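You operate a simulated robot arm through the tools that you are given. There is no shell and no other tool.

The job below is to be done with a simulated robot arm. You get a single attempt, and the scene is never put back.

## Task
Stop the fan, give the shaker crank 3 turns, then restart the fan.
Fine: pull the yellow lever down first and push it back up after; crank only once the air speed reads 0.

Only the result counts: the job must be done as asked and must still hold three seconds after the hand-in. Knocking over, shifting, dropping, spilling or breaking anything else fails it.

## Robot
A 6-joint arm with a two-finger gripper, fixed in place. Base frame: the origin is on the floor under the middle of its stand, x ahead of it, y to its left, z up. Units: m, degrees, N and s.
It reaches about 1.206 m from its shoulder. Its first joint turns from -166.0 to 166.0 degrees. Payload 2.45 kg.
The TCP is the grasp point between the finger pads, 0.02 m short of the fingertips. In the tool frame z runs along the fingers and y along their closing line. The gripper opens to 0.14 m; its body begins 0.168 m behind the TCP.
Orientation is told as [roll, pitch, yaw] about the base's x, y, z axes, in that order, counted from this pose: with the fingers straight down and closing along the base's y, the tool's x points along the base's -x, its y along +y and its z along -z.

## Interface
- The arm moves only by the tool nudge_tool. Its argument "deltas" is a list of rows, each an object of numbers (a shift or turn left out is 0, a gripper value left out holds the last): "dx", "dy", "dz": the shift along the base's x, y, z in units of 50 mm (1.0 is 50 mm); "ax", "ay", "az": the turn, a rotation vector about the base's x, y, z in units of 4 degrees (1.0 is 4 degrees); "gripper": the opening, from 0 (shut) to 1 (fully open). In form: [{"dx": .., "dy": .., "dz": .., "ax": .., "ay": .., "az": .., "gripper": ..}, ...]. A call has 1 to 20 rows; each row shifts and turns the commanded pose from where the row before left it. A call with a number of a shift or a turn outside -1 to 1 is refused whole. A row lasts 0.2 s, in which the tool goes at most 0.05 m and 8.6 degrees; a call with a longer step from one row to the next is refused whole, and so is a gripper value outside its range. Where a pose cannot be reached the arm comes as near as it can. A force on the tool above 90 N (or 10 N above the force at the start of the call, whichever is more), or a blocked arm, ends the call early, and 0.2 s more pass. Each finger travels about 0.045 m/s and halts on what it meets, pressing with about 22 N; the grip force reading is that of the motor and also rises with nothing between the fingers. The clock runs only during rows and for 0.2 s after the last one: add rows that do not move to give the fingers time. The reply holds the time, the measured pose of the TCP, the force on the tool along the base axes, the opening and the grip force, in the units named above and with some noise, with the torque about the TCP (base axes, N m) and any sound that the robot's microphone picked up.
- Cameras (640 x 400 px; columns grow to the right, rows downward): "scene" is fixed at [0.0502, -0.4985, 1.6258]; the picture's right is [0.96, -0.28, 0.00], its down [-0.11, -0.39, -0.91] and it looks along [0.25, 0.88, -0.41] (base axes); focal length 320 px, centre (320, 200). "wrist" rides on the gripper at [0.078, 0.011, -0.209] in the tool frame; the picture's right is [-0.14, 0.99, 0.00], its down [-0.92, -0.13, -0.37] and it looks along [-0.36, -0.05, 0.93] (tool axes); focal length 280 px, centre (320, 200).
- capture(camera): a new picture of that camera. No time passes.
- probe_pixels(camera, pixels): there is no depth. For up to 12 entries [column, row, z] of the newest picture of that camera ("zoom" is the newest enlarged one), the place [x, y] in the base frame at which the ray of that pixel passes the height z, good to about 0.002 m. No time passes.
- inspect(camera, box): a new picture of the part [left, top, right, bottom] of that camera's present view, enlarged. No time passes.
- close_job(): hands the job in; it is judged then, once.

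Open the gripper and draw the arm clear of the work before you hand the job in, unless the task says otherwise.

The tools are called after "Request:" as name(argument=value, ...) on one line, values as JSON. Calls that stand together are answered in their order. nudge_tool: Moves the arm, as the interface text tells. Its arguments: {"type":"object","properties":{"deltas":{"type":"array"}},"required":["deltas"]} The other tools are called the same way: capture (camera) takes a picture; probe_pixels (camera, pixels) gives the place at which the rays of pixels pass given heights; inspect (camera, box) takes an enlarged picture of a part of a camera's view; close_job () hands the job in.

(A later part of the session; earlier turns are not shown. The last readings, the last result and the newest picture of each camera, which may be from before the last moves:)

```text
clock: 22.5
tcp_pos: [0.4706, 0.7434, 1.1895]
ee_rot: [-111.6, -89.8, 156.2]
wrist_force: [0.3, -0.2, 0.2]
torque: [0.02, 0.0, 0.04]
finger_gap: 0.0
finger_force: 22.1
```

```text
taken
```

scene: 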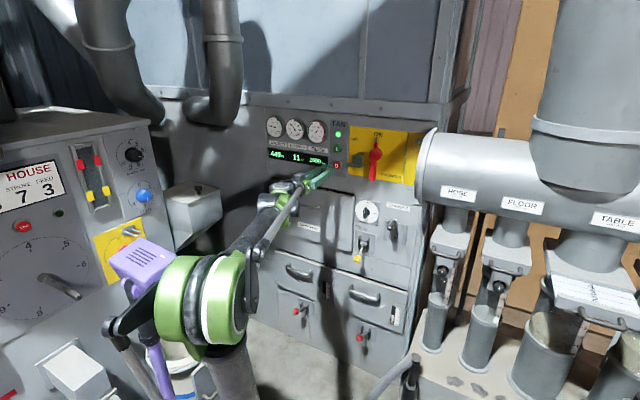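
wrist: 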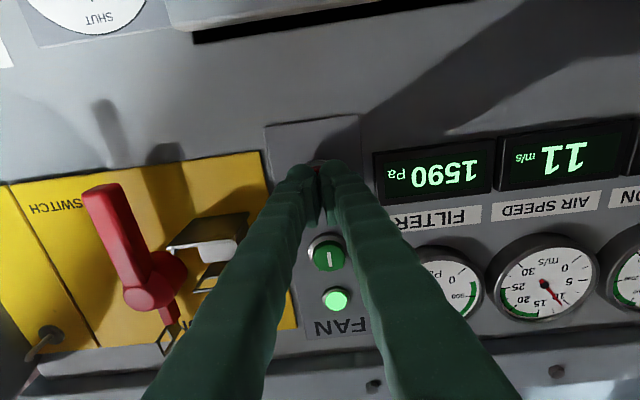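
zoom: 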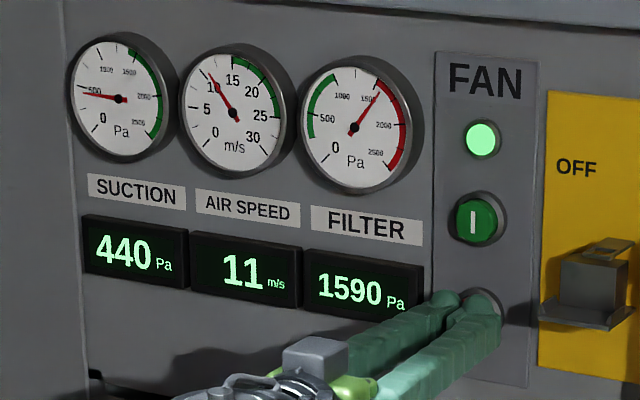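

No contact force yet at tip D≈0.878, so I go on pressing in 2 mm steps.

Request:
nudge_tool(deltas=[{"dx": 0.0283, "dy": 0.0283}, {"dx": 0.0283, "dy": 0.0283}, {"dx": 0.0283, "dy": 0.0283}, {"dx": 0.0283, "dy": 0.0283}])

Request:
inspect(camera="scene", box=[255, 110, 365, 180])

```text
clock: 23.5
tcp_pos: [0.4763, 0.7467, 1.1898]
ee_rot: [-113.3, -89.8, 157.9]
wrist_force: [-3.3, -1.4, 0.8]
torque: [0.02, 0.01, 0.02]
finger_gap: 0.0062
finger_force: 29.0
heard: click
```

```text
5.71 times, centred on (310, 145) of scene
```

zoom: 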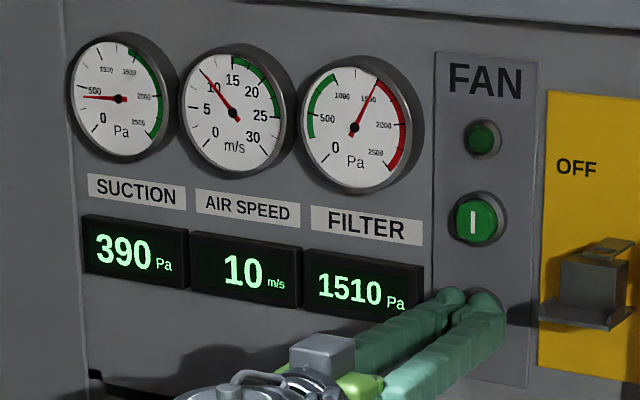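

A click was heard, the fan lamp is out, and the air speed is falling (10 m/s and dropping). I draw back and move over to stand in front of the crank grip (s≈0.09, z≈0.998) with the gripper part open, waiting for the air speed to reach 0.

Request:
nudge_tool(deltas=[{"dx": -0.3535, "dy": -0.3535}, {"dx": -0.3535, "dy": -0.3535}, {"dx": -0.3535, "dy": -0.3535}, {"dx": -0.3535, "dy": -0.3535}, {"dx": -0.3535, "dy": -0.3535}, {"dx": -0.3535, "dy": -0.3535}, {"dx": 0.3996, "dy": -0.3996, "dz": -0.3836, "gripper": 0.45}, {"dx": 0.3996, "dy": -0.3996, "dz": -0.3836}, {"dx": 0.3996, "dy": -0.3996, "dz": -0.3836}, {"dx": 0.3996, "dy": -0.3996, "dz": -0.3836}, {"dx": 0.3996, "dy": -0.3996, "dz": -0.3836}, {"dx": 0.3996, "dy": -0.3996, "dz": -0.3836}, {"dx": 0.3996, "dy": -0.3996, "dz": -0.3836}, {"dx": 0.3996, "dy": -0.3996, "dz": -0.3836}, {"dx": 0.3996, "dy": -0.3996, "dz": -0.3836}, {"dx": 0.3996, "dy": -0.3996, "dz": -0.3836}, {}])

Request:
capture(camera="wrist")

Request:
capture(camera="scene")

Request:
inspect(camera="scene", box=[255, 110, 365, 180])

Request:
inspect(camera="scene", box=[320, 190, 420, 270])

```text
clock: 27.1
tcp_pos: [0.57, 0.4411, 0.9973]
ee_rot: [-111.7, -89.8, 156.4]
wrist_force: [0.4, -0.4, -0.1]
torque: [-0.03, -0.02, -0.05]
finger_gap: 0.0629
finger_force: 0.0
```

```text
taken
```

wrist: 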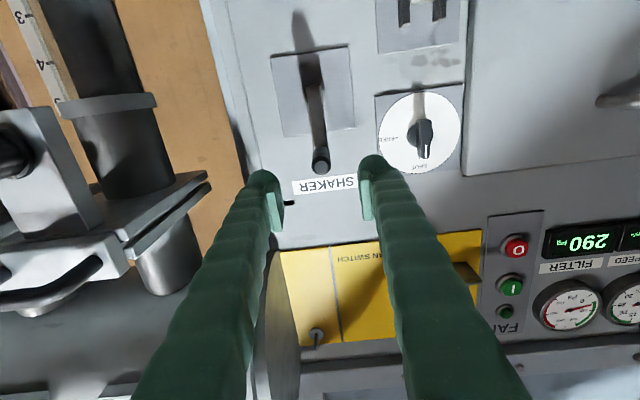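

```text
taken
```

scene: 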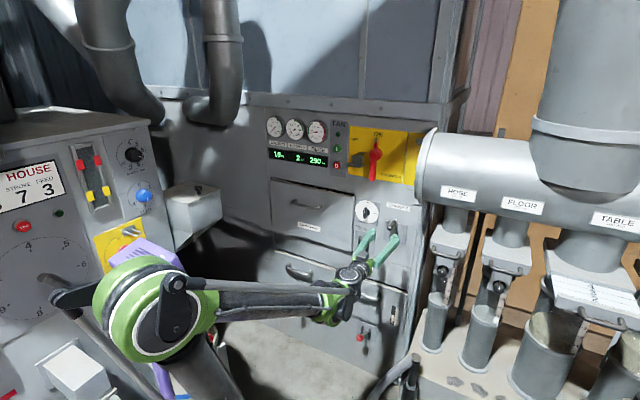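

```text
5.71 times, centred on (310, 145) of scene
```

zoom: 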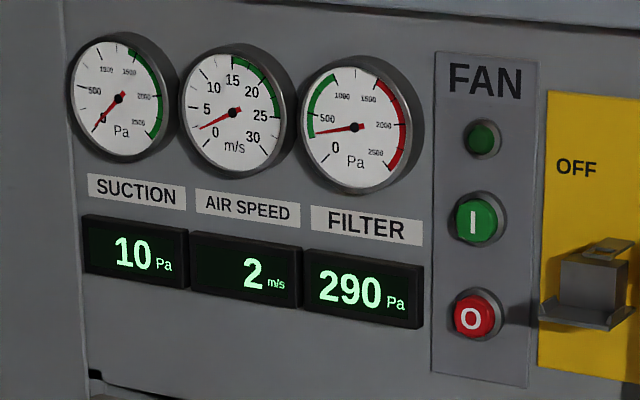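

```text
5.00 times, centred on (370, 230) of scene
```

zoom: 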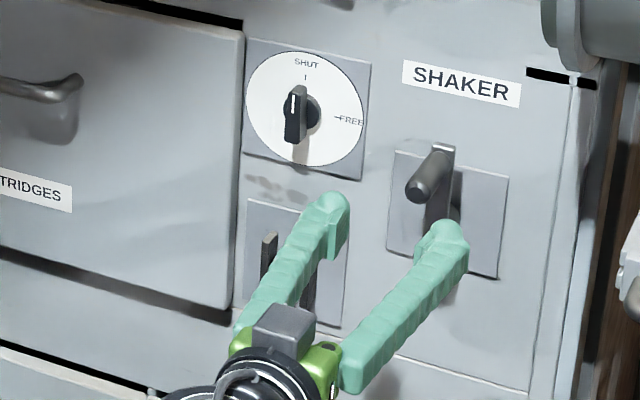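

Air speed reads 2 m/s and falling; the grip is at wrist (320,158), centred between the open fingers. I zoom in to refine the handle position before advancing.

Request:
inspect(camera="wrist", box=[250, 40, 410, 200])

Request:
probe_pixels(camera="wrist", pixels=[[320, 166, 1.0], [320, 166, 0.98], [320, 160, 1.0], [320, 160, 0.98], [312, 65, 0.92], [312, 65, 0.9]])

```text
2.50 times, centred on (330, 120) of wrist
```

zoom: 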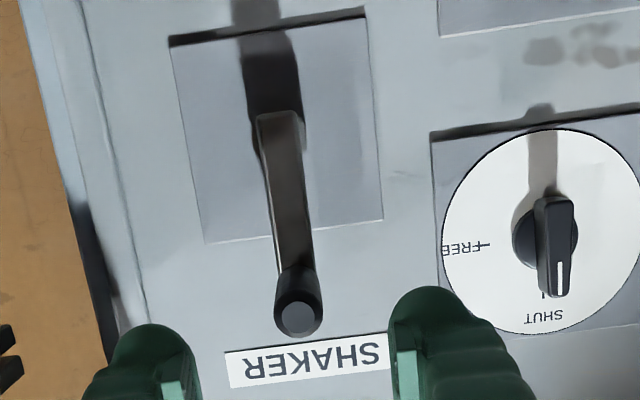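

```text
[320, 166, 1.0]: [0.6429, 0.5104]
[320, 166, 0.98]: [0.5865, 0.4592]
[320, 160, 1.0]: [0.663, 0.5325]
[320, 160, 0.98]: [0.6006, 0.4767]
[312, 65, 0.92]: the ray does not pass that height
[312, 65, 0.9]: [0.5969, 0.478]
```

Handle centre is about s 0.090, z 0.997 and the hub about s 0.089, z 0.9215 (radius ≈75 mm). I advance the open fingers around the grip without closing, then read the air speed.

Request:
nudge_tool(deltas=[{"dx": 0.271, "dy": 0.271}, {"dx": 0.271, "dy": 0.271}, {"dx": 0.271, "dy": 0.271}, {"dx": 0.271, "dy": 0.271}, {"dx": 0.271, "dy": 0.271}, {"dx": 0.271, "dy": 0.271}, {}, {}, {}, {}])

Request:
inspect(camera="scene", box=[255, 110, 365, 180])

Request:
capture(camera="wrist")

Request:
inspect(camera="scene", box=[320, 190, 420, 270])

```text
clock: 29.3
tcp_pos: [0.6496, 0.5242, 0.9981]
ee_rot: [-113.1, -89.9, 157.7]
wrist_force: [0.3, 0.1, -0.1]
torque: [0.01, -0.04, 0.03]
finger_gap: 0.0631
finger_force: 0.1
```

```text
5.71 times, centred on (310, 145) of scene
```

zoom: 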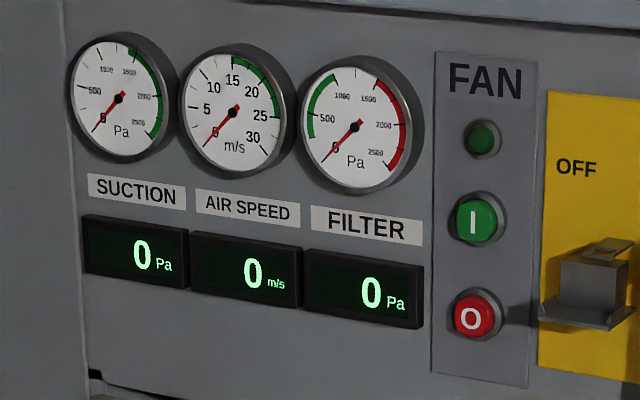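

```text
taken
```

wrist: 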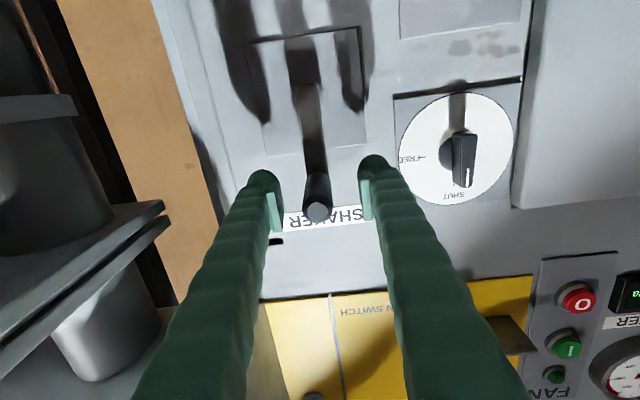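

```text
5.00 times, centred on (370, 230) of scene
```

zoom: 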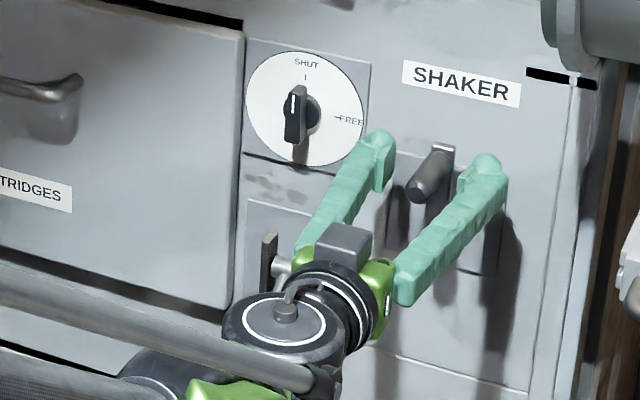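

All displays read 0 (air speed 0), and the grip lies between the fingers at wrist (317,210). I close on it.

Request:
nudge_tool(deltas=[{"gripper": 0}, {}, {}, {}, {}, {}])

Request:
capture(camera="wrist")

Request:
inspect(camera="scene", box=[255, 110, 365, 180])

```text
clock: 30.7
tcp_pos: [0.6505, 0.525, 0.9967]
ee_rot: [-115.0, -89.8, 159.7]
wrist_force: [9.3, -4.1, 3.2]
torque: [-0.01, -0.06, -0.07]
finger_gap: 0.0204
finger_force: 45.0
```

```text
taken
```

wrist: 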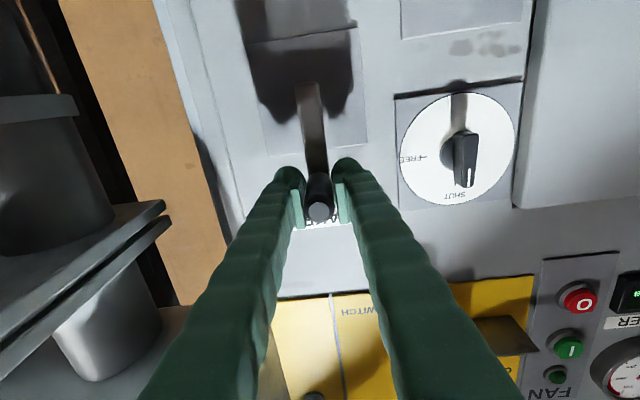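

```text
5.71 times, centred on (310, 145) of scene
```

zoom: 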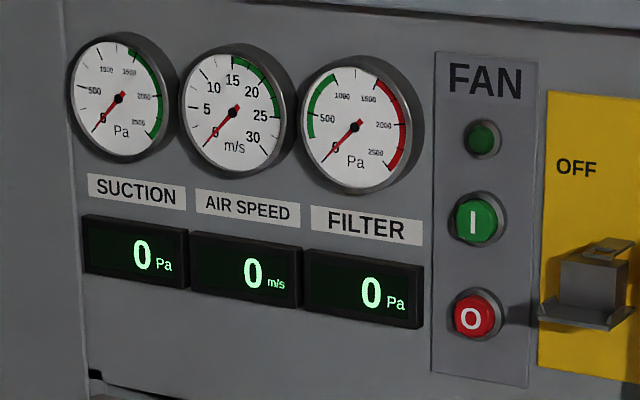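

The grip is held (gap 20.4 mm) with only about 10 N side force, and the air speed is 0. I turn the crank clockwise a first 30° along a 75.5 mm circle as a test.

Request:
nudge_tool(deltas=[{"dx": 0.1116, "dy": -0.1116, "dz": -0.0083}, {"dx": 0.1104, "dy": -0.1104, "dz": -0.0247}, {"dx": 0.108, "dy": -0.108, "dz": -0.0409}, {"dx": 0.1043, "dy": -0.1043, "dz": -0.0566}, {"dx": 0.0996, "dy": -0.0996, "dz": -0.0718}])

Request:
capture(camera="wrist")

Request:
inspect(camera="scene", box=[320, 190, 420, 270])

```text
clock: 31.9
tcp_pos: [0.6775, 0.4963, 0.9897]
ee_rot: [-111.7, -89.8, 156.4]
wrist_force: [-17.2, -2.5, -6.1]
torque: [0.16, 0.29, 0.14]
finger_gap: 0.0208
finger_force: 45.0
```

```text
taken
```

wrist: 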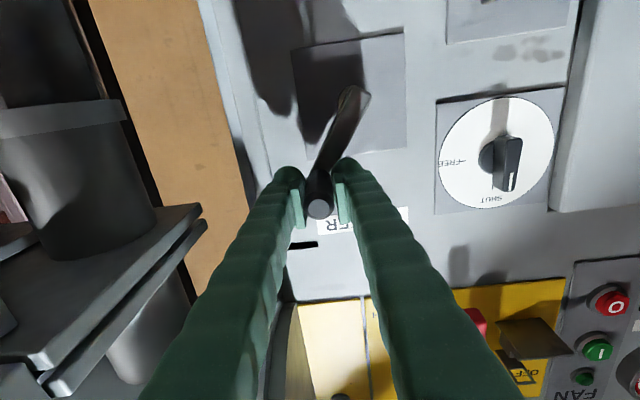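

```text
5.00 times, centred on (370, 230) of scene
```

zoom: 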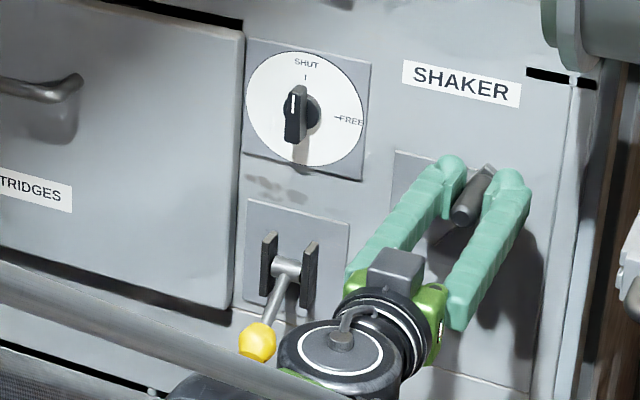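

The crank turned with the grip (handle seen at about 30° clockwise), so it is free. I continue to 90° and check how well my circle fits.

Request:
nudge_tool(deltas=[{"dx": 0.0937, "dy": -0.0937, "dz": -0.0861}, {"dx": 0.0868, "dy": -0.0868, "dz": -0.0995}, {"dx": 0.079, "dy": -0.079, "dz": -0.1118}, {"dx": 0.0703, "dy": -0.0703, "dz": -0.1228}, {"dx": 0.0609, "dy": -0.0609, "dz": -0.1326}, {"dx": 0.0507, "dy": -0.0507, "dz": -0.1408}, {"dx": 0.04, "dy": -0.04, "dz": -0.1476}, {"dx": 0.0289, "dy": -0.0289, "dz": -0.1527}, {"dx": 0.0175, "dy": -0.0175, "dz": -0.1561}, {"dx": 0.0059, "dy": -0.0059, "dz": -0.1578}])

Request:
capture(camera="wrist")

Request:
inspect(camera="scene", box=[320, 190, 420, 270])

```text
clock: 34.1
tcp_pos: [0.7, 0.4757, 0.9219]
ee_rot: [-115.0, -89.8, 160.2]
wrist_force: [-59.8, 58.2, 22.7]
torque: [1.24, 0.62, 0.79]
finger_gap: 0.0201
finger_force: 45.0
```

```text
taken
```

wrist: 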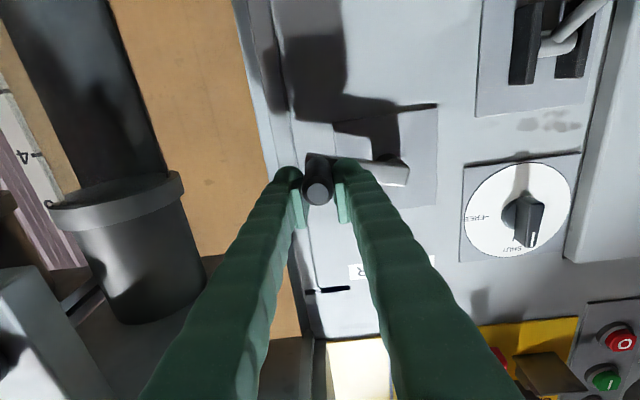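

```text
5.00 times, centred on (370, 230) of scene
```

zoom: 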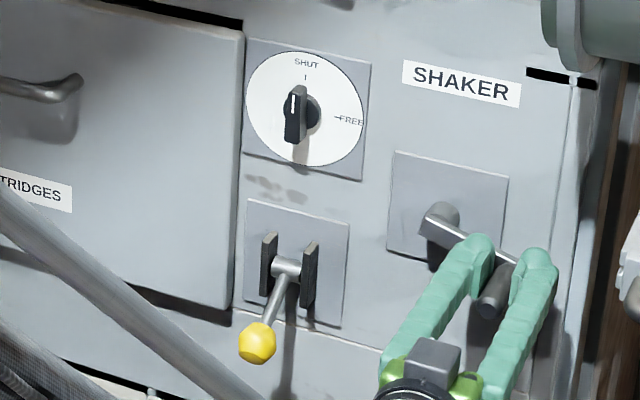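

The crank is at about 90–100°, and the force (about 83 N toward the hub) shows my radius is some 6 mm too large. I look closely to refit the circle before going on.

Request:
inspect(camera="wrist", box=[280, 80, 460, 220])

Request:
inspect(camera="scene", box=[375, 210, 425, 260])

```text
2.86 times, centred on (370, 150) of wrist
```

zoom: 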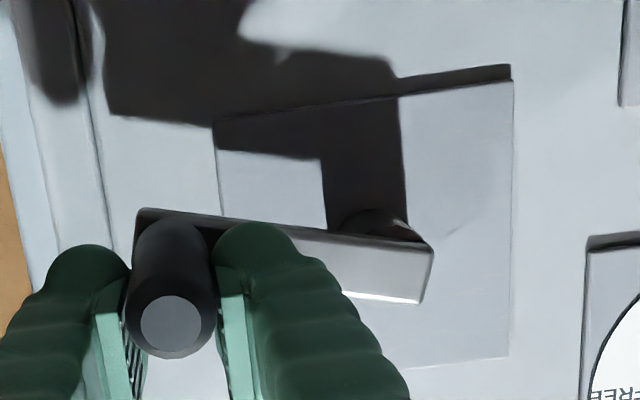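

```text
8.00 times, centred on (400, 235) of scene
```

zoom: 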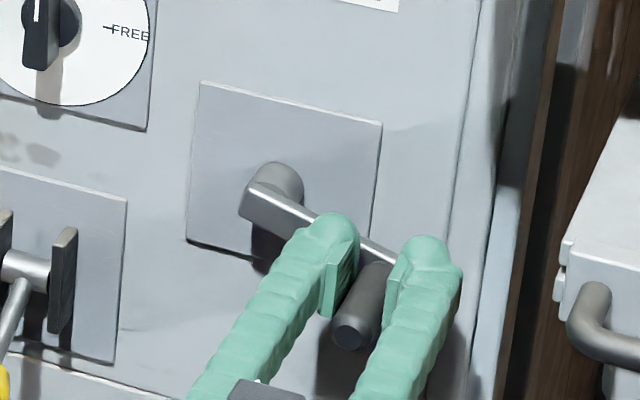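

The crank is really at about 105°: the hub is at s≈0.0905, z≈0.928 with radius ≈70 mm, and the grip has slid about 10 mm down in the pads. I open a little, recentre the TCP on the grip (s≈0.158, z≈0.910) and close again.

Request:
nudge_tool(deltas=[{"gripper": 0.28}, {}, {}, {"dx": -0.043, "dy": 0.043, "dz": -0.113}, {"dx": -0.043, "dy": 0.043, "dz": -0.113}, {}])

Request:
inspect(camera="wrist", box=[280, 80, 460, 220])

Request:
inspect(camera="scene", box=[375, 210, 425, 260])

```text
clock: 35.5
tcp_pos: [0.7007, 0.4731, 0.9102]
ee_rot: [-111.8, -89.8, 156.5]
wrist_force: [0.1, -0.4, -0.4]
torque: [-0.01, -0.03, 0.05]
finger_gap: 0.0392
finger_force: 0.0
```

```text
2.86 times, centred on (370, 150) of wrist
```

zoom: 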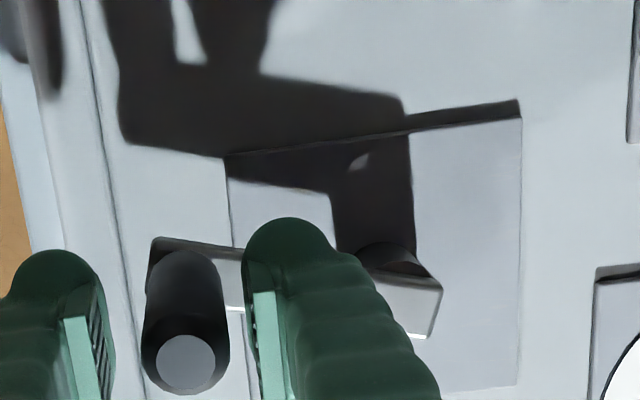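

```text
8.00 times, centred on (400, 235) of scene
```

zoom: 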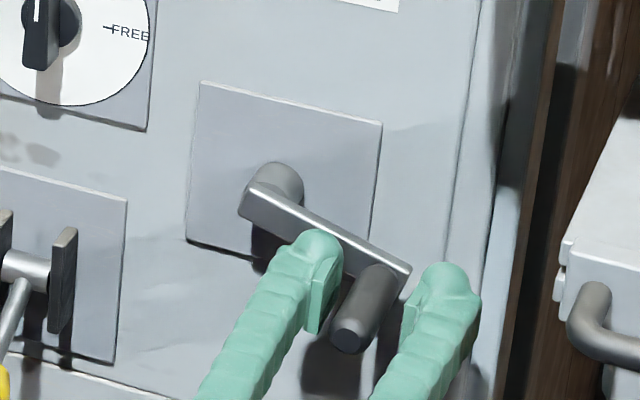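

The crank stayed put and its grip is centred between the pads again. I close on it and read the residual force.

Request:
nudge_tool(deltas=[{"gripper": 0}, {}, {}, {}, {}])

```text
clock: 36.7
tcp_pos: [0.7, 0.4751, 0.9113]
ee_rot: [-109.2, -89.8, 153.8]
wrist_force: [-17.0, 21.5, 5.0]
torque: [0.12, 0.03, 0.3]
finger_gap: 0.0201
finger_force: 45.2
```

About 27 N side force remains, so I shift the command 1.8 mm inward and continue clockwise to about 185° with the corrected circle (radius 71 mm).

Request:
nudge_tool(deltas=[{"dx": -0.0255, "dy": 0.0255}, {"dx": -0.0447, "dy": 0.0447, "dz": -0.1878}, {"dx": -0.0627, "dy": 0.0627, "dz": -0.1771}, {"dx": -0.0795, "dy": 0.0795, "dz": -0.1631}, {"dx": -0.0948, "dy": 0.0948, "dz": -0.1458}, {"dx": -0.1083, "dy": 0.1083, "dz": -0.1258}, {"dx": -0.1196, "dy": 0.1196, "dz": -0.1032}, {"dx": -0.1286, "dy": 0.1286, "dz": -0.0787}, {"dx": -0.1351, "dy": 0.1351, "dz": -0.0526}, {"dx": -0.1389, "dy": 0.1389, "dz": -0.0255}, {"dx": -0.1401, "dy": 0.1401, "dz": 0.0021}])

Request:
capture(camera="wrist")

Request:
inspect(camera="scene", box=[360, 200, 424, 264])

```text
clock: 39.1
tcp_pos: [0.6467, 0.5288, 0.8576]
ee_rot: [-113.2, -89.9, 157.9]
wrist_force: [4.4, -6.0, -3.7]
torque: [0.13, 0.27, -0.1]
finger_gap: 0.0205
finger_force: 44.9
```

```text
taken
```

wrist: 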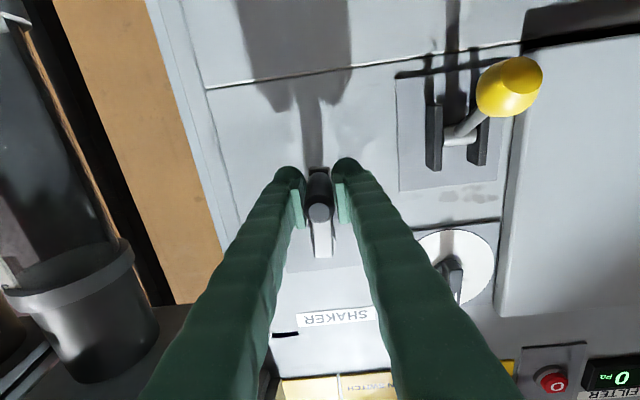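

```text
6.25 times, centred on (392, 232) of scene
```

zoom: 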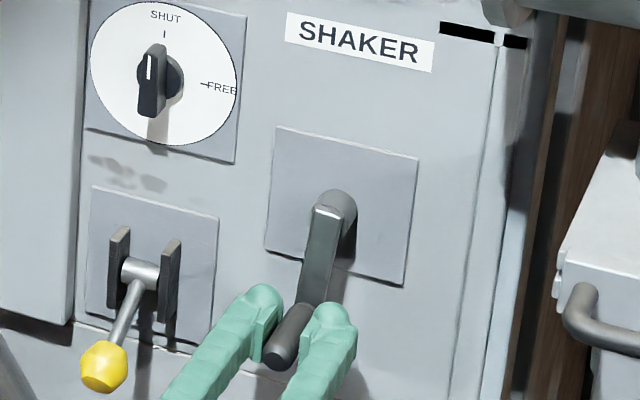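

Forces are now small (about 7 N), and top 0.9975 to bottom 0.8565 gives radius 70.6 mm, hub z≈0.927. I continue to about 272° with that circle.

Request:
nudge_tool(deltas=[{"dx": -0.1508, "dy": 0.1508, "dz": 0.0337}, {"dx": -0.1454, "dy": 0.1454, "dz": 0.0658}, {"dx": -0.1366, "dy": 0.1366, "dz": 0.0964}, {"dx": -0.1246, "dy": 0.1246, "dz": 0.1247}, {"dx": -0.1097, "dy": 0.1097, "dz": 0.1502}, {"dx": -0.0922, "dy": 0.0922, "dz": 0.1721}, {"dx": -0.0726, "dy": 0.0726, "dz": 0.1899}, {"dx": -0.0513, "dy": 0.0513, "dz": 0.2034}, {"dx": -0.0287, "dy": 0.0287, "dz": 0.212}, {"dx": -0.0056, "dy": 0.0056, "dz": 0.2158}])

Request:
capture(camera="wrist")

Request:
inspect(camera="scene", box=[360, 200, 424, 264])

```text
clock: 41.3
tcp_pos: [0.602, 0.5745, 0.9295]
ee_rot: [-79.9, -89.9, 124.5]
wrist_force: [11.5, -9.5, -9.9]
torque: [0.08, 0.34, -0.09]
finger_gap: 0.0207
finger_force: 45.0
```

```text
taken
```

wrist: 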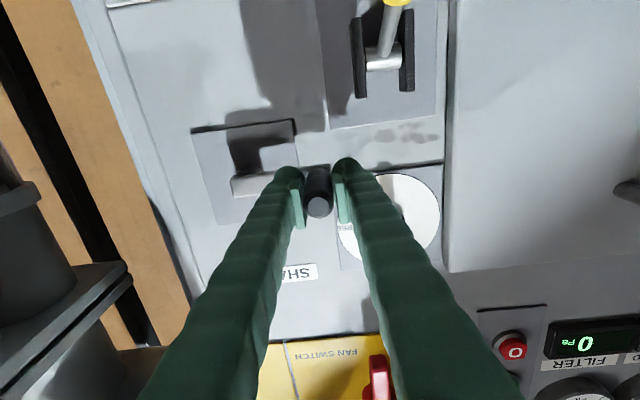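

```text
6.25 times, centred on (392, 232) of scene
```

zoom: 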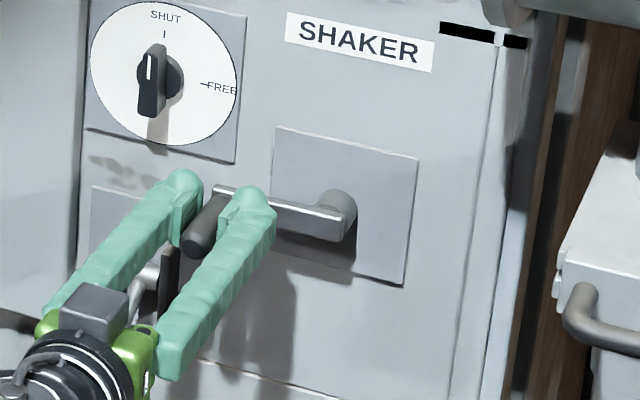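

At about 272° all is well (about 15 N). I finish the first turn up to the top.

Request:
nudge_tool(deltas=[{"dx": 0.0248, "dy": -0.0248, "dz": 0.2144}, {"dx": 0.0407, "dy": -0.0407, "dz": 0.2081}, {"dx": 0.0626, "dy": -0.0626, "dz": 0.1968}, {"dx": 0.0831, "dy": -0.0831, "dz": 0.1811}, {"dx": 0.1017, "dy": -0.1017, "dz": 0.1611}, {"dx": 0.1179, "dy": -0.1179, "dz": 0.1372}, {"dx": 0.1313, "dy": -0.1313, "dz": 0.1102}, {"dx": 0.1416, "dy": -0.1416, "dz": 0.0806}, {"dx": 0.1487, "dy": -0.1487, "dz": 0.0491}, {"dx": 0.1522, "dy": -0.1522, "dz": 0.0165}])

Request:
capture(camera="wrist")

Request:
inspect(camera="scene", box=[360, 200, 424, 264])

Request:
inspect(camera="scene", box=[255, 110, 365, 180])

```text
clock: 43.5
tcp_pos: [0.6503, 0.5226, 0.999]
ee_rot: [-115.4, -89.8, 160.0]
wrist_force: [-13.1, 0.8, 3.1]
torque: [0.32, 0.33, 0.14]
finger_gap: 0.0209
finger_force: 45.3
```

```text
taken
```

wrist: 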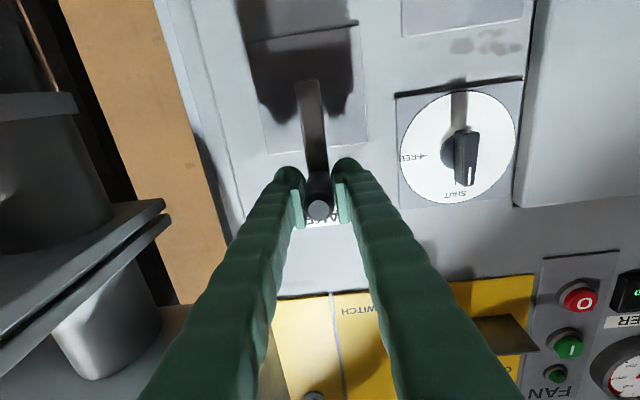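

```text
6.25 times, centred on (392, 232) of scene
```

zoom: 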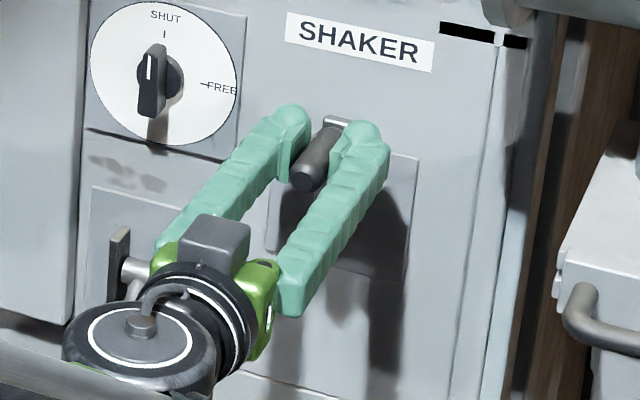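

```text
5.71 times, centred on (310, 145) of scene
```

zoom: 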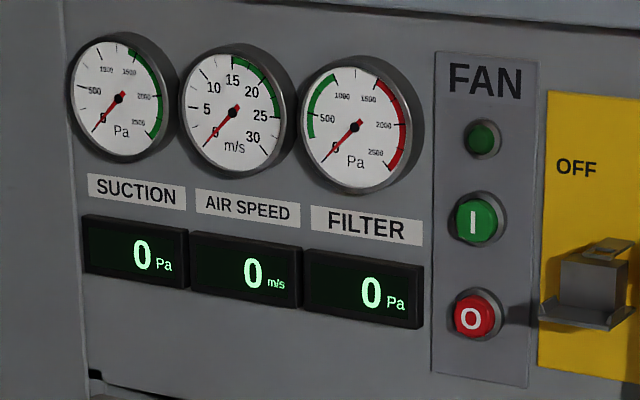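

One full turn done with the grip back at the top and the air speed still 0. I run the first half of turn two (20 rows of 9°).

Request:
nudge_tool(deltas=[{"dx": 0.1562, "dy": -0.1562, "dz": -0.0174}, {"dx": 0.1523, "dy": -0.1523, "dz": -0.0517}, {"dx": 0.1447, "dy": -0.1447, "dz": -0.0848}, {"dx": 0.1336, "dy": -0.1336, "dz": -0.1158}, {"dx": 0.1191, "dy": -0.1191, "dz": -0.1439}, {"dx": 0.1017, "dy": -0.1017, "dz": -0.1685}, {"dx": 0.0819, "dy": -0.0819, "dz": -0.1889}, {"dx": 0.06, "dy": -0.06, "dz": -0.2047}, {"dx": 0.0366, "dy": -0.0366, "dz": -0.2155}, {"dx": 0.0123, "dy": -0.0123, "dz": -0.2209}, {"dx": -0.0123, "dy": 0.0123, "dz": -0.2209}, {"dx": -0.0366, "dy": 0.0366, "dz": -0.2155}, {"dx": -0.06, "dy": 0.06, "dz": -0.2047}, {"dx": -0.0819, "dy": 0.0819, "dz": -0.1889}, {"dx": -0.1017, "dy": 0.1017, "dz": -0.1685}, {"dx": -0.1191, "dy": 0.1191, "dz": -0.1439}, {"dx": -0.1336, "dy": 0.1336, "dz": -0.1158}, {"dx": -0.1447, "dy": 0.1447, "dz": -0.0848}, {"dx": -0.1523, "dy": 0.1523, "dz": -0.0517}, {"dx": -0.1562, "dy": 0.1562, "dz": -0.0174}])

Request:
capture(camera="wrist")

Request:
inspect(camera="scene", box=[360, 200, 424, 264])

```text
clock: 47.7
tcp_pos: [0.6517, 0.526, 0.8576]
ee_rot: [-107.4, -89.9, 152.2]
wrist_force: [11.6, 3.1, -1.9]
torque: [0.21, 0.16, -0.05]
finger_gap: 0.0209
finger_force: 45.3
```

```text
taken
```

wrist: 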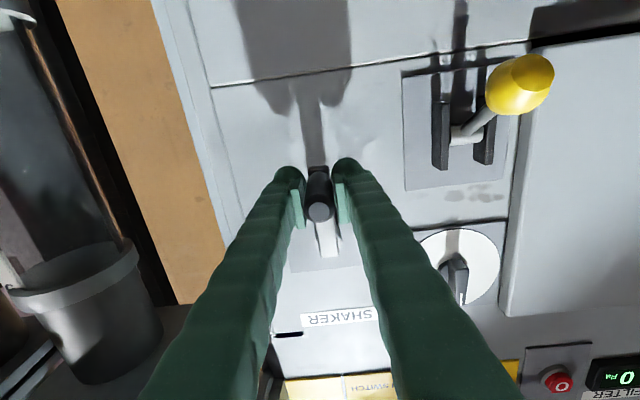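

```text
6.25 times, centred on (392, 232) of scene
```

zoom: 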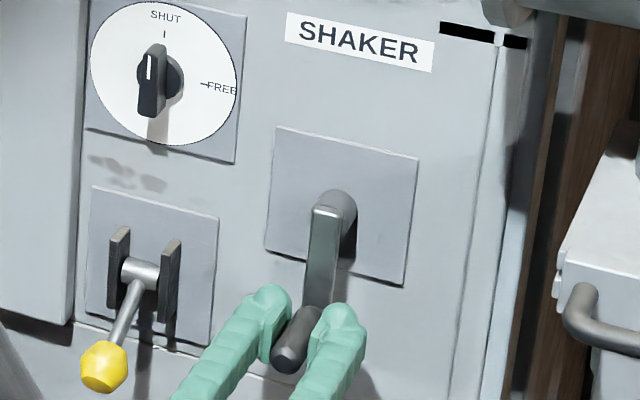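

Half of turn two went cleanly (forces about 12 N, grip at the bottom). I run the second half back to the top.

Request:
nudge_tool(deltas=[{"dx": -0.1562, "dy": 0.1562, "dz": 0.0174}, {"dx": -0.1523, "dy": 0.1523, "dz": 0.0517}, {"dx": -0.1447, "dy": 0.1447, "dz": 0.0848}, {"dx": -0.1336, "dy": 0.1336, "dz": 0.1158}, {"dx": -0.1191, "dy": 0.1191, "dz": 0.1439}, {"dx": -0.1017, "dy": 0.1017, "dz": 0.1685}, {"dx": -0.0819, "dy": 0.0819, "dz": 0.1889}, {"dx": -0.06, "dy": 0.06, "dz": 0.2047}, {"dx": -0.0366, "dy": 0.0366, "dz": 0.2155}, {"dx": -0.0123, "dy": 0.0123, "dz": 0.2209}, {"dx": 0.0123, "dy": -0.0123, "dz": 0.2209}, {"dx": 0.0366, "dy": -0.0366, "dz": 0.2155}, {"dx": 0.06, "dy": -0.06, "dz": 0.2047}, {"dx": 0.0819, "dy": -0.0819, "dz": 0.1889}, {"dx": 0.1017, "dy": -0.1017, "dz": 0.1685}, {"dx": 0.1191, "dy": -0.1191, "dz": 0.1439}, {"dx": 0.1336, "dy": -0.1336, "dz": 0.1158}, {"dx": 0.1447, "dy": -0.1447, "dz": 0.0848}, {"dx": 0.1523, "dy": -0.1523, "dz": 0.0517}, {"dx": 0.1562, "dy": -0.1562, "dz": 0.0174}])

Request:
capture(camera="wrist")

Request:
inspect(camera="scene", box=[360, 200, 424, 264])

Request:
inspect(camera="scene", box=[255, 110, 365, 180])

```text
clock: 51.2
tcp_pos: [0.6147, 0.5629, 0.9859]
ee_rot: [-138.8, -89.8, -175.5]
wrist_force: [-46.3, 49.8, 44.9]
torque: [0.8, 1.3, 0.93]
finger_gap: 0.0197
finger_force: 44.6
stopped in row 17: the force on the tool passed its limit at 98 N (the readings are from after the stop); the commanded pose is now the measured one
```

```text
taken
```

wrist: 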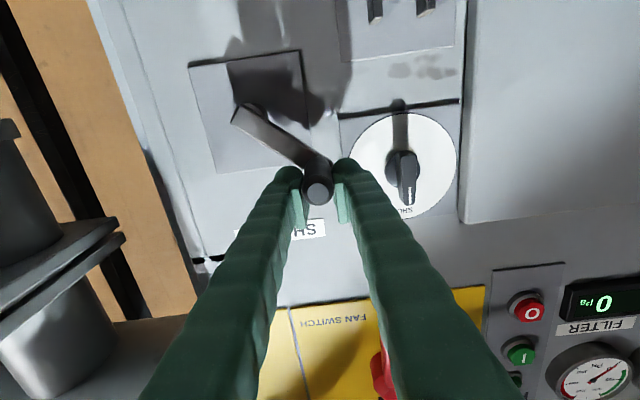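

```text
6.25 times, centred on (392, 232) of scene
```

zoom: 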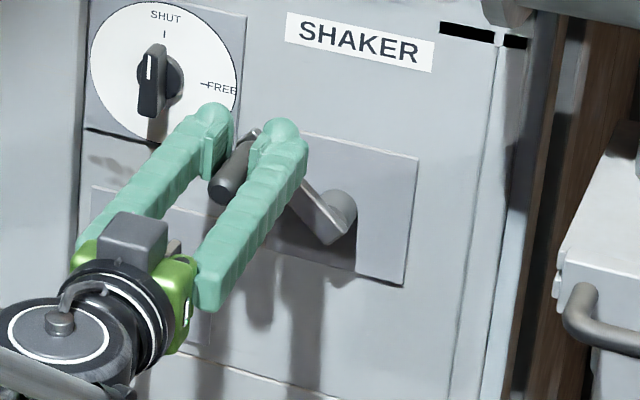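

```text
5.71 times, centred on (310, 145) of scene
```

zoom: 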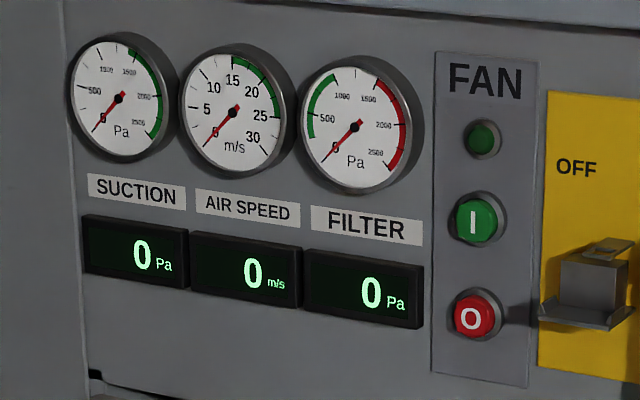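

The crank turned freely until about 312° in turn two, but the grip slid ~10 mm down in the pads (wrist (318,193)) and jammed by friction, which tripped the 98 N stop. I open slightly, recentre on the grip, and look.

Request:
nudge_tool(deltas=[{"gripper": 0.28}, {}, {}, {"dz": -0.109}, {"dz": -0.109}, {}])

Request:
capture(camera="wrist")

Request:
inspect(camera="wrist", box=[220, 80, 400, 220])

Request:
inspect(camera="scene", box=[360, 200, 424, 264])

```text
clock: 52.6
tcp_pos: [0.621, 0.5571, 0.9725]
ee_rot: [-134.3, -89.9, 179.4]
wrist_force: [-0.7, -0.5, -0.8]
torque: [0.02, 0.0, 0.01]
finger_gap: 0.039
finger_force: 0.1
```

```text
taken
```

wrist: 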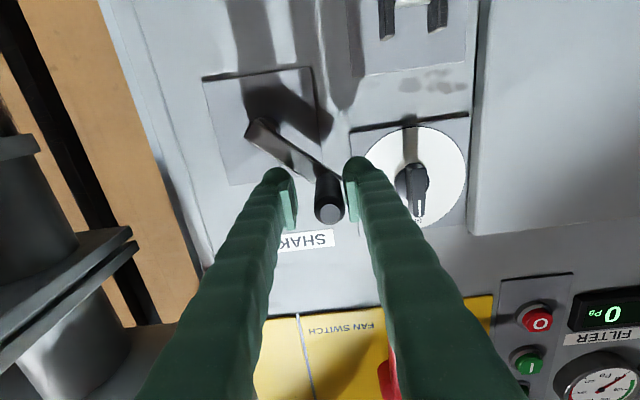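

```text
2.86 times, centred on (310, 150) of wrist
```

zoom: 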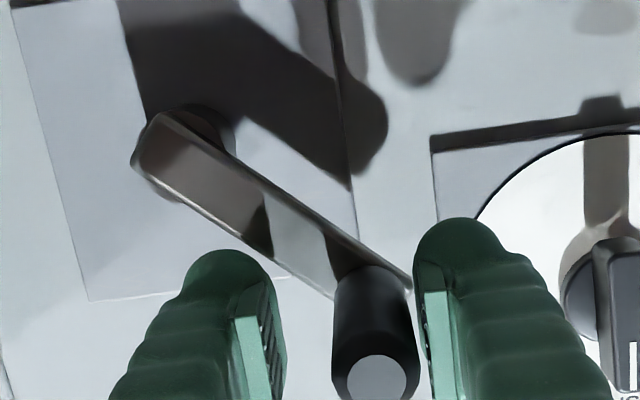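

```text
6.25 times, centred on (392, 232) of scene
```

zoom: 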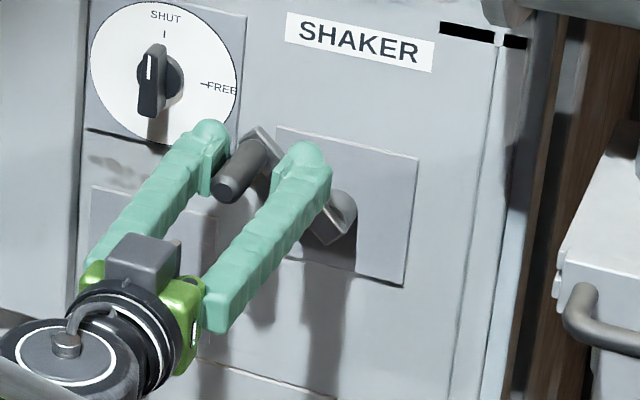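

The crank is at about 311°, grip at s≈0.038, z≈0.972. I shift 7 mm left to centre on it and close.

Request:
nudge_tool(deltas=[{"dx": -0.05, "dy": 0.05}, {"dx": -0.05, "dy": 0.05}, {}, {"gripper": 0}, {}, {}, {}, {}])

Request:
capture(camera="wrist")

```text
clock: 54.4
tcp_pos: [0.6156, 0.5608, 0.9723]
ee_rot: [-135.1, -90.0, -179.7]
wrist_force: [1.3, -0.6, -2.4]
torque: [-0.07, -0.04, -0.01]
finger_gap: 0.0203
finger_force: 45.3
```

```text
taken
```

wrist: 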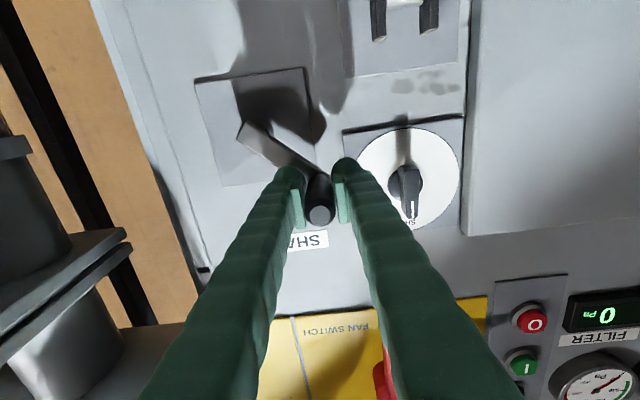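

Regripped with near-zero force at about 313°. I go on slower (6.7° per row) to the top, completing turn two.

Request:
nudge_tool(deltas=[{"dx": 0.0846, "dy": -0.0846, "dz": 0.1137}, {"dx": 0.0934, "dy": -0.0934, "dz": 0.099}, {"dx": 0.1009, "dy": -0.1009, "dz": 0.0829}, {"dx": 0.1071, "dy": -0.1071, "dz": 0.0657}, {"dx": 0.1117, "dy": -0.1117, "dz": 0.0476}, {"dx": 0.1149, "dy": -0.1149, "dz": 0.0288}, {"dx": 0.1165, "dy": -0.1165, "dz": 0.0096}])

Request:
capture(camera="wrist")

Request:
inspect(camera="scene", box=[360, 200, 424, 264])

```text
clock: 56.0
tcp_pos: [0.6523, 0.5258, 0.9961]
ee_rot: [-125.7, -89.7, 170.7]
wrist_force: [-4.9, 6.8, 2.3]
torque: [0.29, 0.24, 0.12]
finger_gap: 0.0204
finger_force: 44.9
```

```text
taken
```

wrist: 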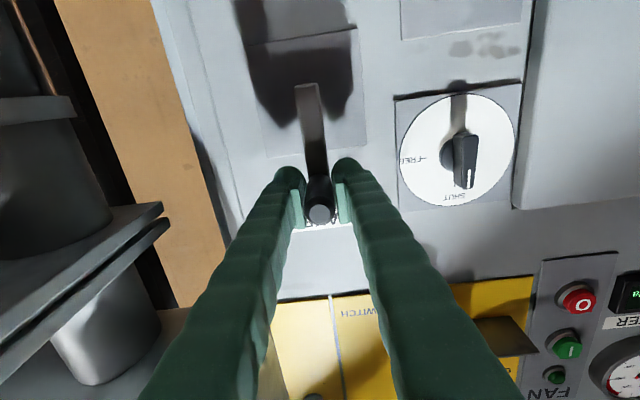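

```text
6.25 times, centred on (392, 232) of scene
```

zoom: 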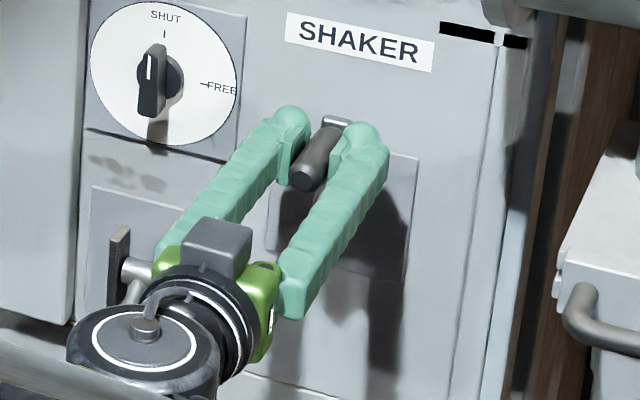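

Two turns are complete with the grip at the top and low force. I run the first half of turn three with the same steps as before.

Request:
nudge_tool(deltas=[{"dx": 0.1562, "dy": -0.1562, "dz": -0.0174}, {"dx": 0.1523, "dy": -0.1523, "dz": -0.0517}, {"dx": 0.1447, "dy": -0.1447, "dz": -0.0848}, {"dx": 0.1336, "dy": -0.1336, "dz": -0.1158}, {"dx": 0.1191, "dy": -0.1191, "dz": -0.1439}, {"dx": 0.1017, "dy": -0.1017, "dz": -0.1685}, {"dx": 0.0819, "dy": -0.0819, "dz": -0.1889}, {"dx": 0.06, "dy": -0.06, "dz": -0.2047}, {"dx": 0.0366, "dy": -0.0366, "dz": -0.2155}, {"dx": 0.0123, "dy": -0.0123, "dz": -0.2209}, {"dx": -0.0123, "dy": 0.0123, "dz": -0.2209}, {"dx": -0.0366, "dy": 0.0366, "dz": -0.2155}, {"dx": -0.06, "dy": 0.06, "dz": -0.2047}, {"dx": -0.0819, "dy": 0.0819, "dz": -0.1889}, {"dx": -0.1017, "dy": 0.1017, "dz": -0.1685}, {"dx": -0.1191, "dy": 0.1191, "dz": -0.1439}, {"dx": -0.1336, "dy": 0.1336, "dz": -0.1158}, {"dx": -0.1447, "dy": 0.1447, "dz": -0.0848}, {"dx": -0.1523, "dy": 0.1523, "dz": -0.0517}, {"dx": -0.1562, "dy": 0.1562, "dz": -0.0174}])

Request:
capture(camera="wrist")

Request:
inspect(camera="scene", box=[360, 200, 424, 264])

```text
clock: 60.2
tcp_pos: [0.6506, 0.525, 0.8532]
ee_rot: [-134.6, -89.9, 179.7]
wrist_force: [6.2, -3.5, -4.6]
torque: [0.18, 0.18, -0.02]
finger_gap: 0.0206
finger_force: 44.8
```

```text
taken
```

wrist: 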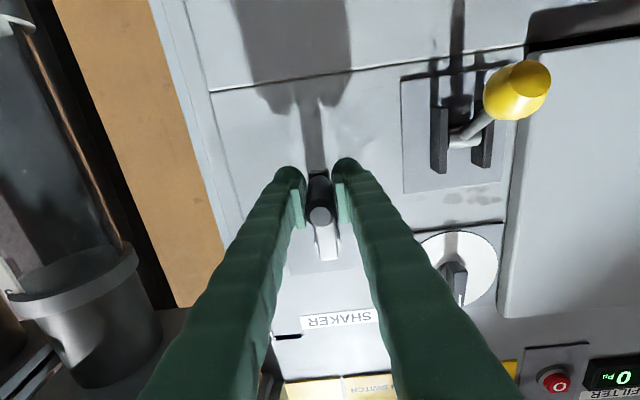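

```text
6.25 times, centred on (392, 232) of scene
```

zoom: 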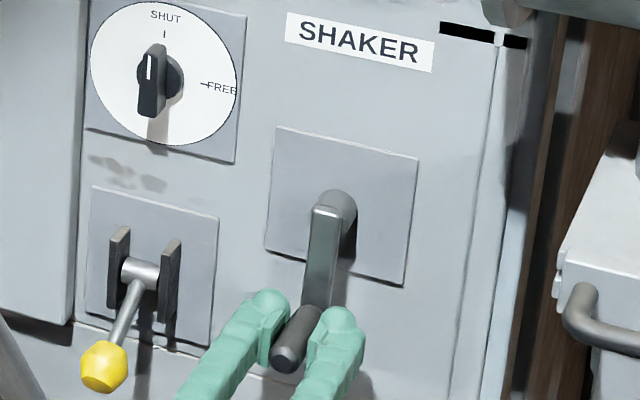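

Turn three is at its half-way point, forces below 10 N. I take the next quarter slower (6° per row), since that is where the grip slid last time.

Request:
nudge_tool(deltas=[{"dx": -0.1044, "dy": 0.1044, "dz": 0.0077}, {"dx": -0.1032, "dy": 0.1032, "dz": 0.0231}, {"dx": -0.101, "dy": 0.101, "dz": 0.0383}, {"dx": -0.0976, "dy": 0.0976, "dz": 0.053}, {"dx": -0.0931, "dy": 0.0931, "dz": 0.0671}, {"dx": -0.0877, "dy": 0.0877, "dz": 0.0805}, {"dx": -0.0812, "dy": 0.0812, "dz": 0.093}, {"dx": -0.0739, "dy": 0.0739, "dz": 0.1045}, {"dx": -0.0658, "dy": 0.0658, "dz": 0.1149}, {"dx": -0.0569, "dy": 0.0569, "dz": 0.124}, {"dx": -0.0474, "dy": 0.0474, "dz": 0.1317}, {"dx": -0.0375, "dy": 0.0375, "dz": 0.138}, {"dx": -0.027, "dy": 0.027, "dz": 0.1428}, {"dx": -0.0163, "dy": 0.0163, "dz": 0.146}, {"dx": -0.0055, "dy": 0.0055, "dz": 0.1476}])

Request:
capture(camera="wrist")

```text
clock: 63.4
tcp_pos: [0.602, 0.5742, 0.9261]
ee_rot: [-28.5, -89.9, 73.5]
wrist_force: [10.7, -17.1, -9.9]
torque: [0.06, 0.5, -0.21]
finger_gap: 0.0205
finger_force: 45.2
```

```text
taken
```

wrist: 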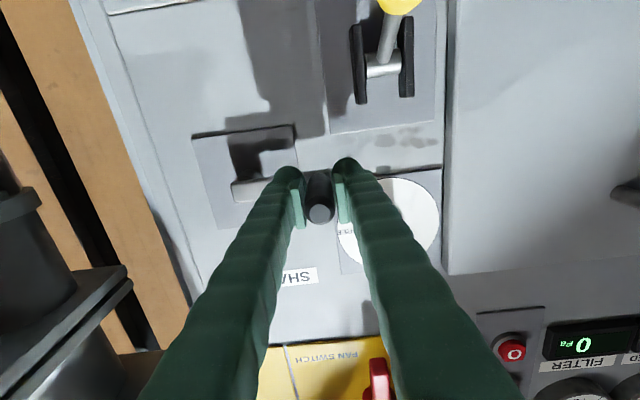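

At 270° of turn three the grip is still centred (wrist (319,214)) with about 20 N inward, so I add 1.2 mm and go on in 6° steps.

Request:
nudge_tool(deltas=[{"dx": 0.0225, "dy": -0.0225, "dz": 0.1476}, {"dx": 0.0163, "dy": -0.0163, "dz": 0.146}, {"dx": 0.027, "dy": -0.027, "dz": 0.1428}, {"dx": 0.0375, "dy": -0.0375, "dz": 0.138}, {"dx": 0.0474, "dy": -0.0474, "dz": 0.1317}, {"dx": 0.0569, "dy": -0.0569, "dz": 0.124}, {"dx": 0.0658, "dy": -0.0658, "dz": 0.1149}, {"dx": 0.0739, "dy": -0.0739, "dz": 0.1045}])

Request:
capture(camera="wrist")

```text
clock: 65.2
tcp_pos: [0.6167, 0.5601, 0.9798]
ee_rot: [-130.8, -89.7, 176.0]
wrist_force: [-36.9, 31.3, 36.0]
torque: [0.51, 0.18, 0.55]
finger_gap: 0.02
finger_force: 44.8
```

```text
taken
```

wrist: 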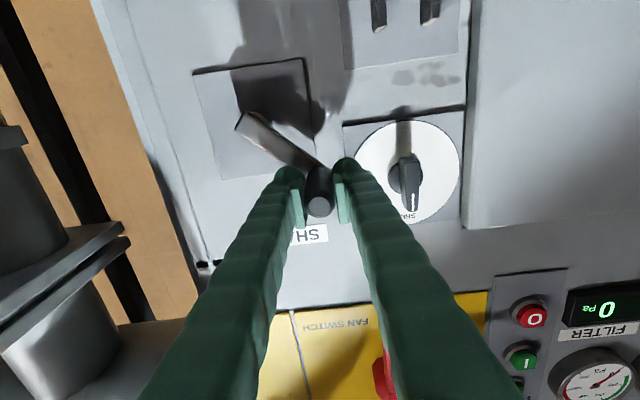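

The grip slid about 5 mm again and force rose to ~60 N, so I open briefly to recentre before the last 45°.

Request:
nudge_tool(deltas=[{"gripper": 0.28}, {}, {}, {}])

Request:
capture(camera="wrist")

Request:
inspect(camera="wrist", box=[220, 100, 400, 240])

```text
clock: 66.2
tcp_pos: [0.6201, 0.5568, 0.9778]
ee_rot: [-133.0, -89.9, 177.9]
wrist_force: [-0.7, 0.4, -0.7]
torque: [-0.03, -0.01, 0.0]
finger_gap: 0.0394
finger_force: 0.2
```

```text
taken
```

wrist: 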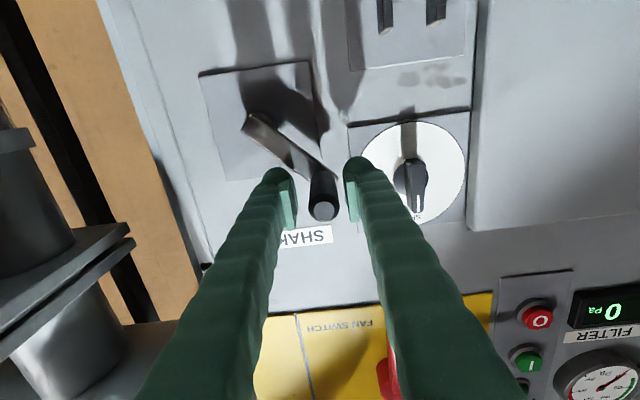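

```text
2.86 times, centred on (310, 170) of wrist
```

zoom: 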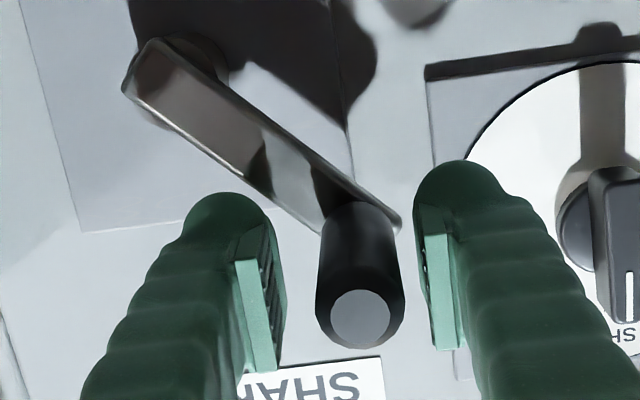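

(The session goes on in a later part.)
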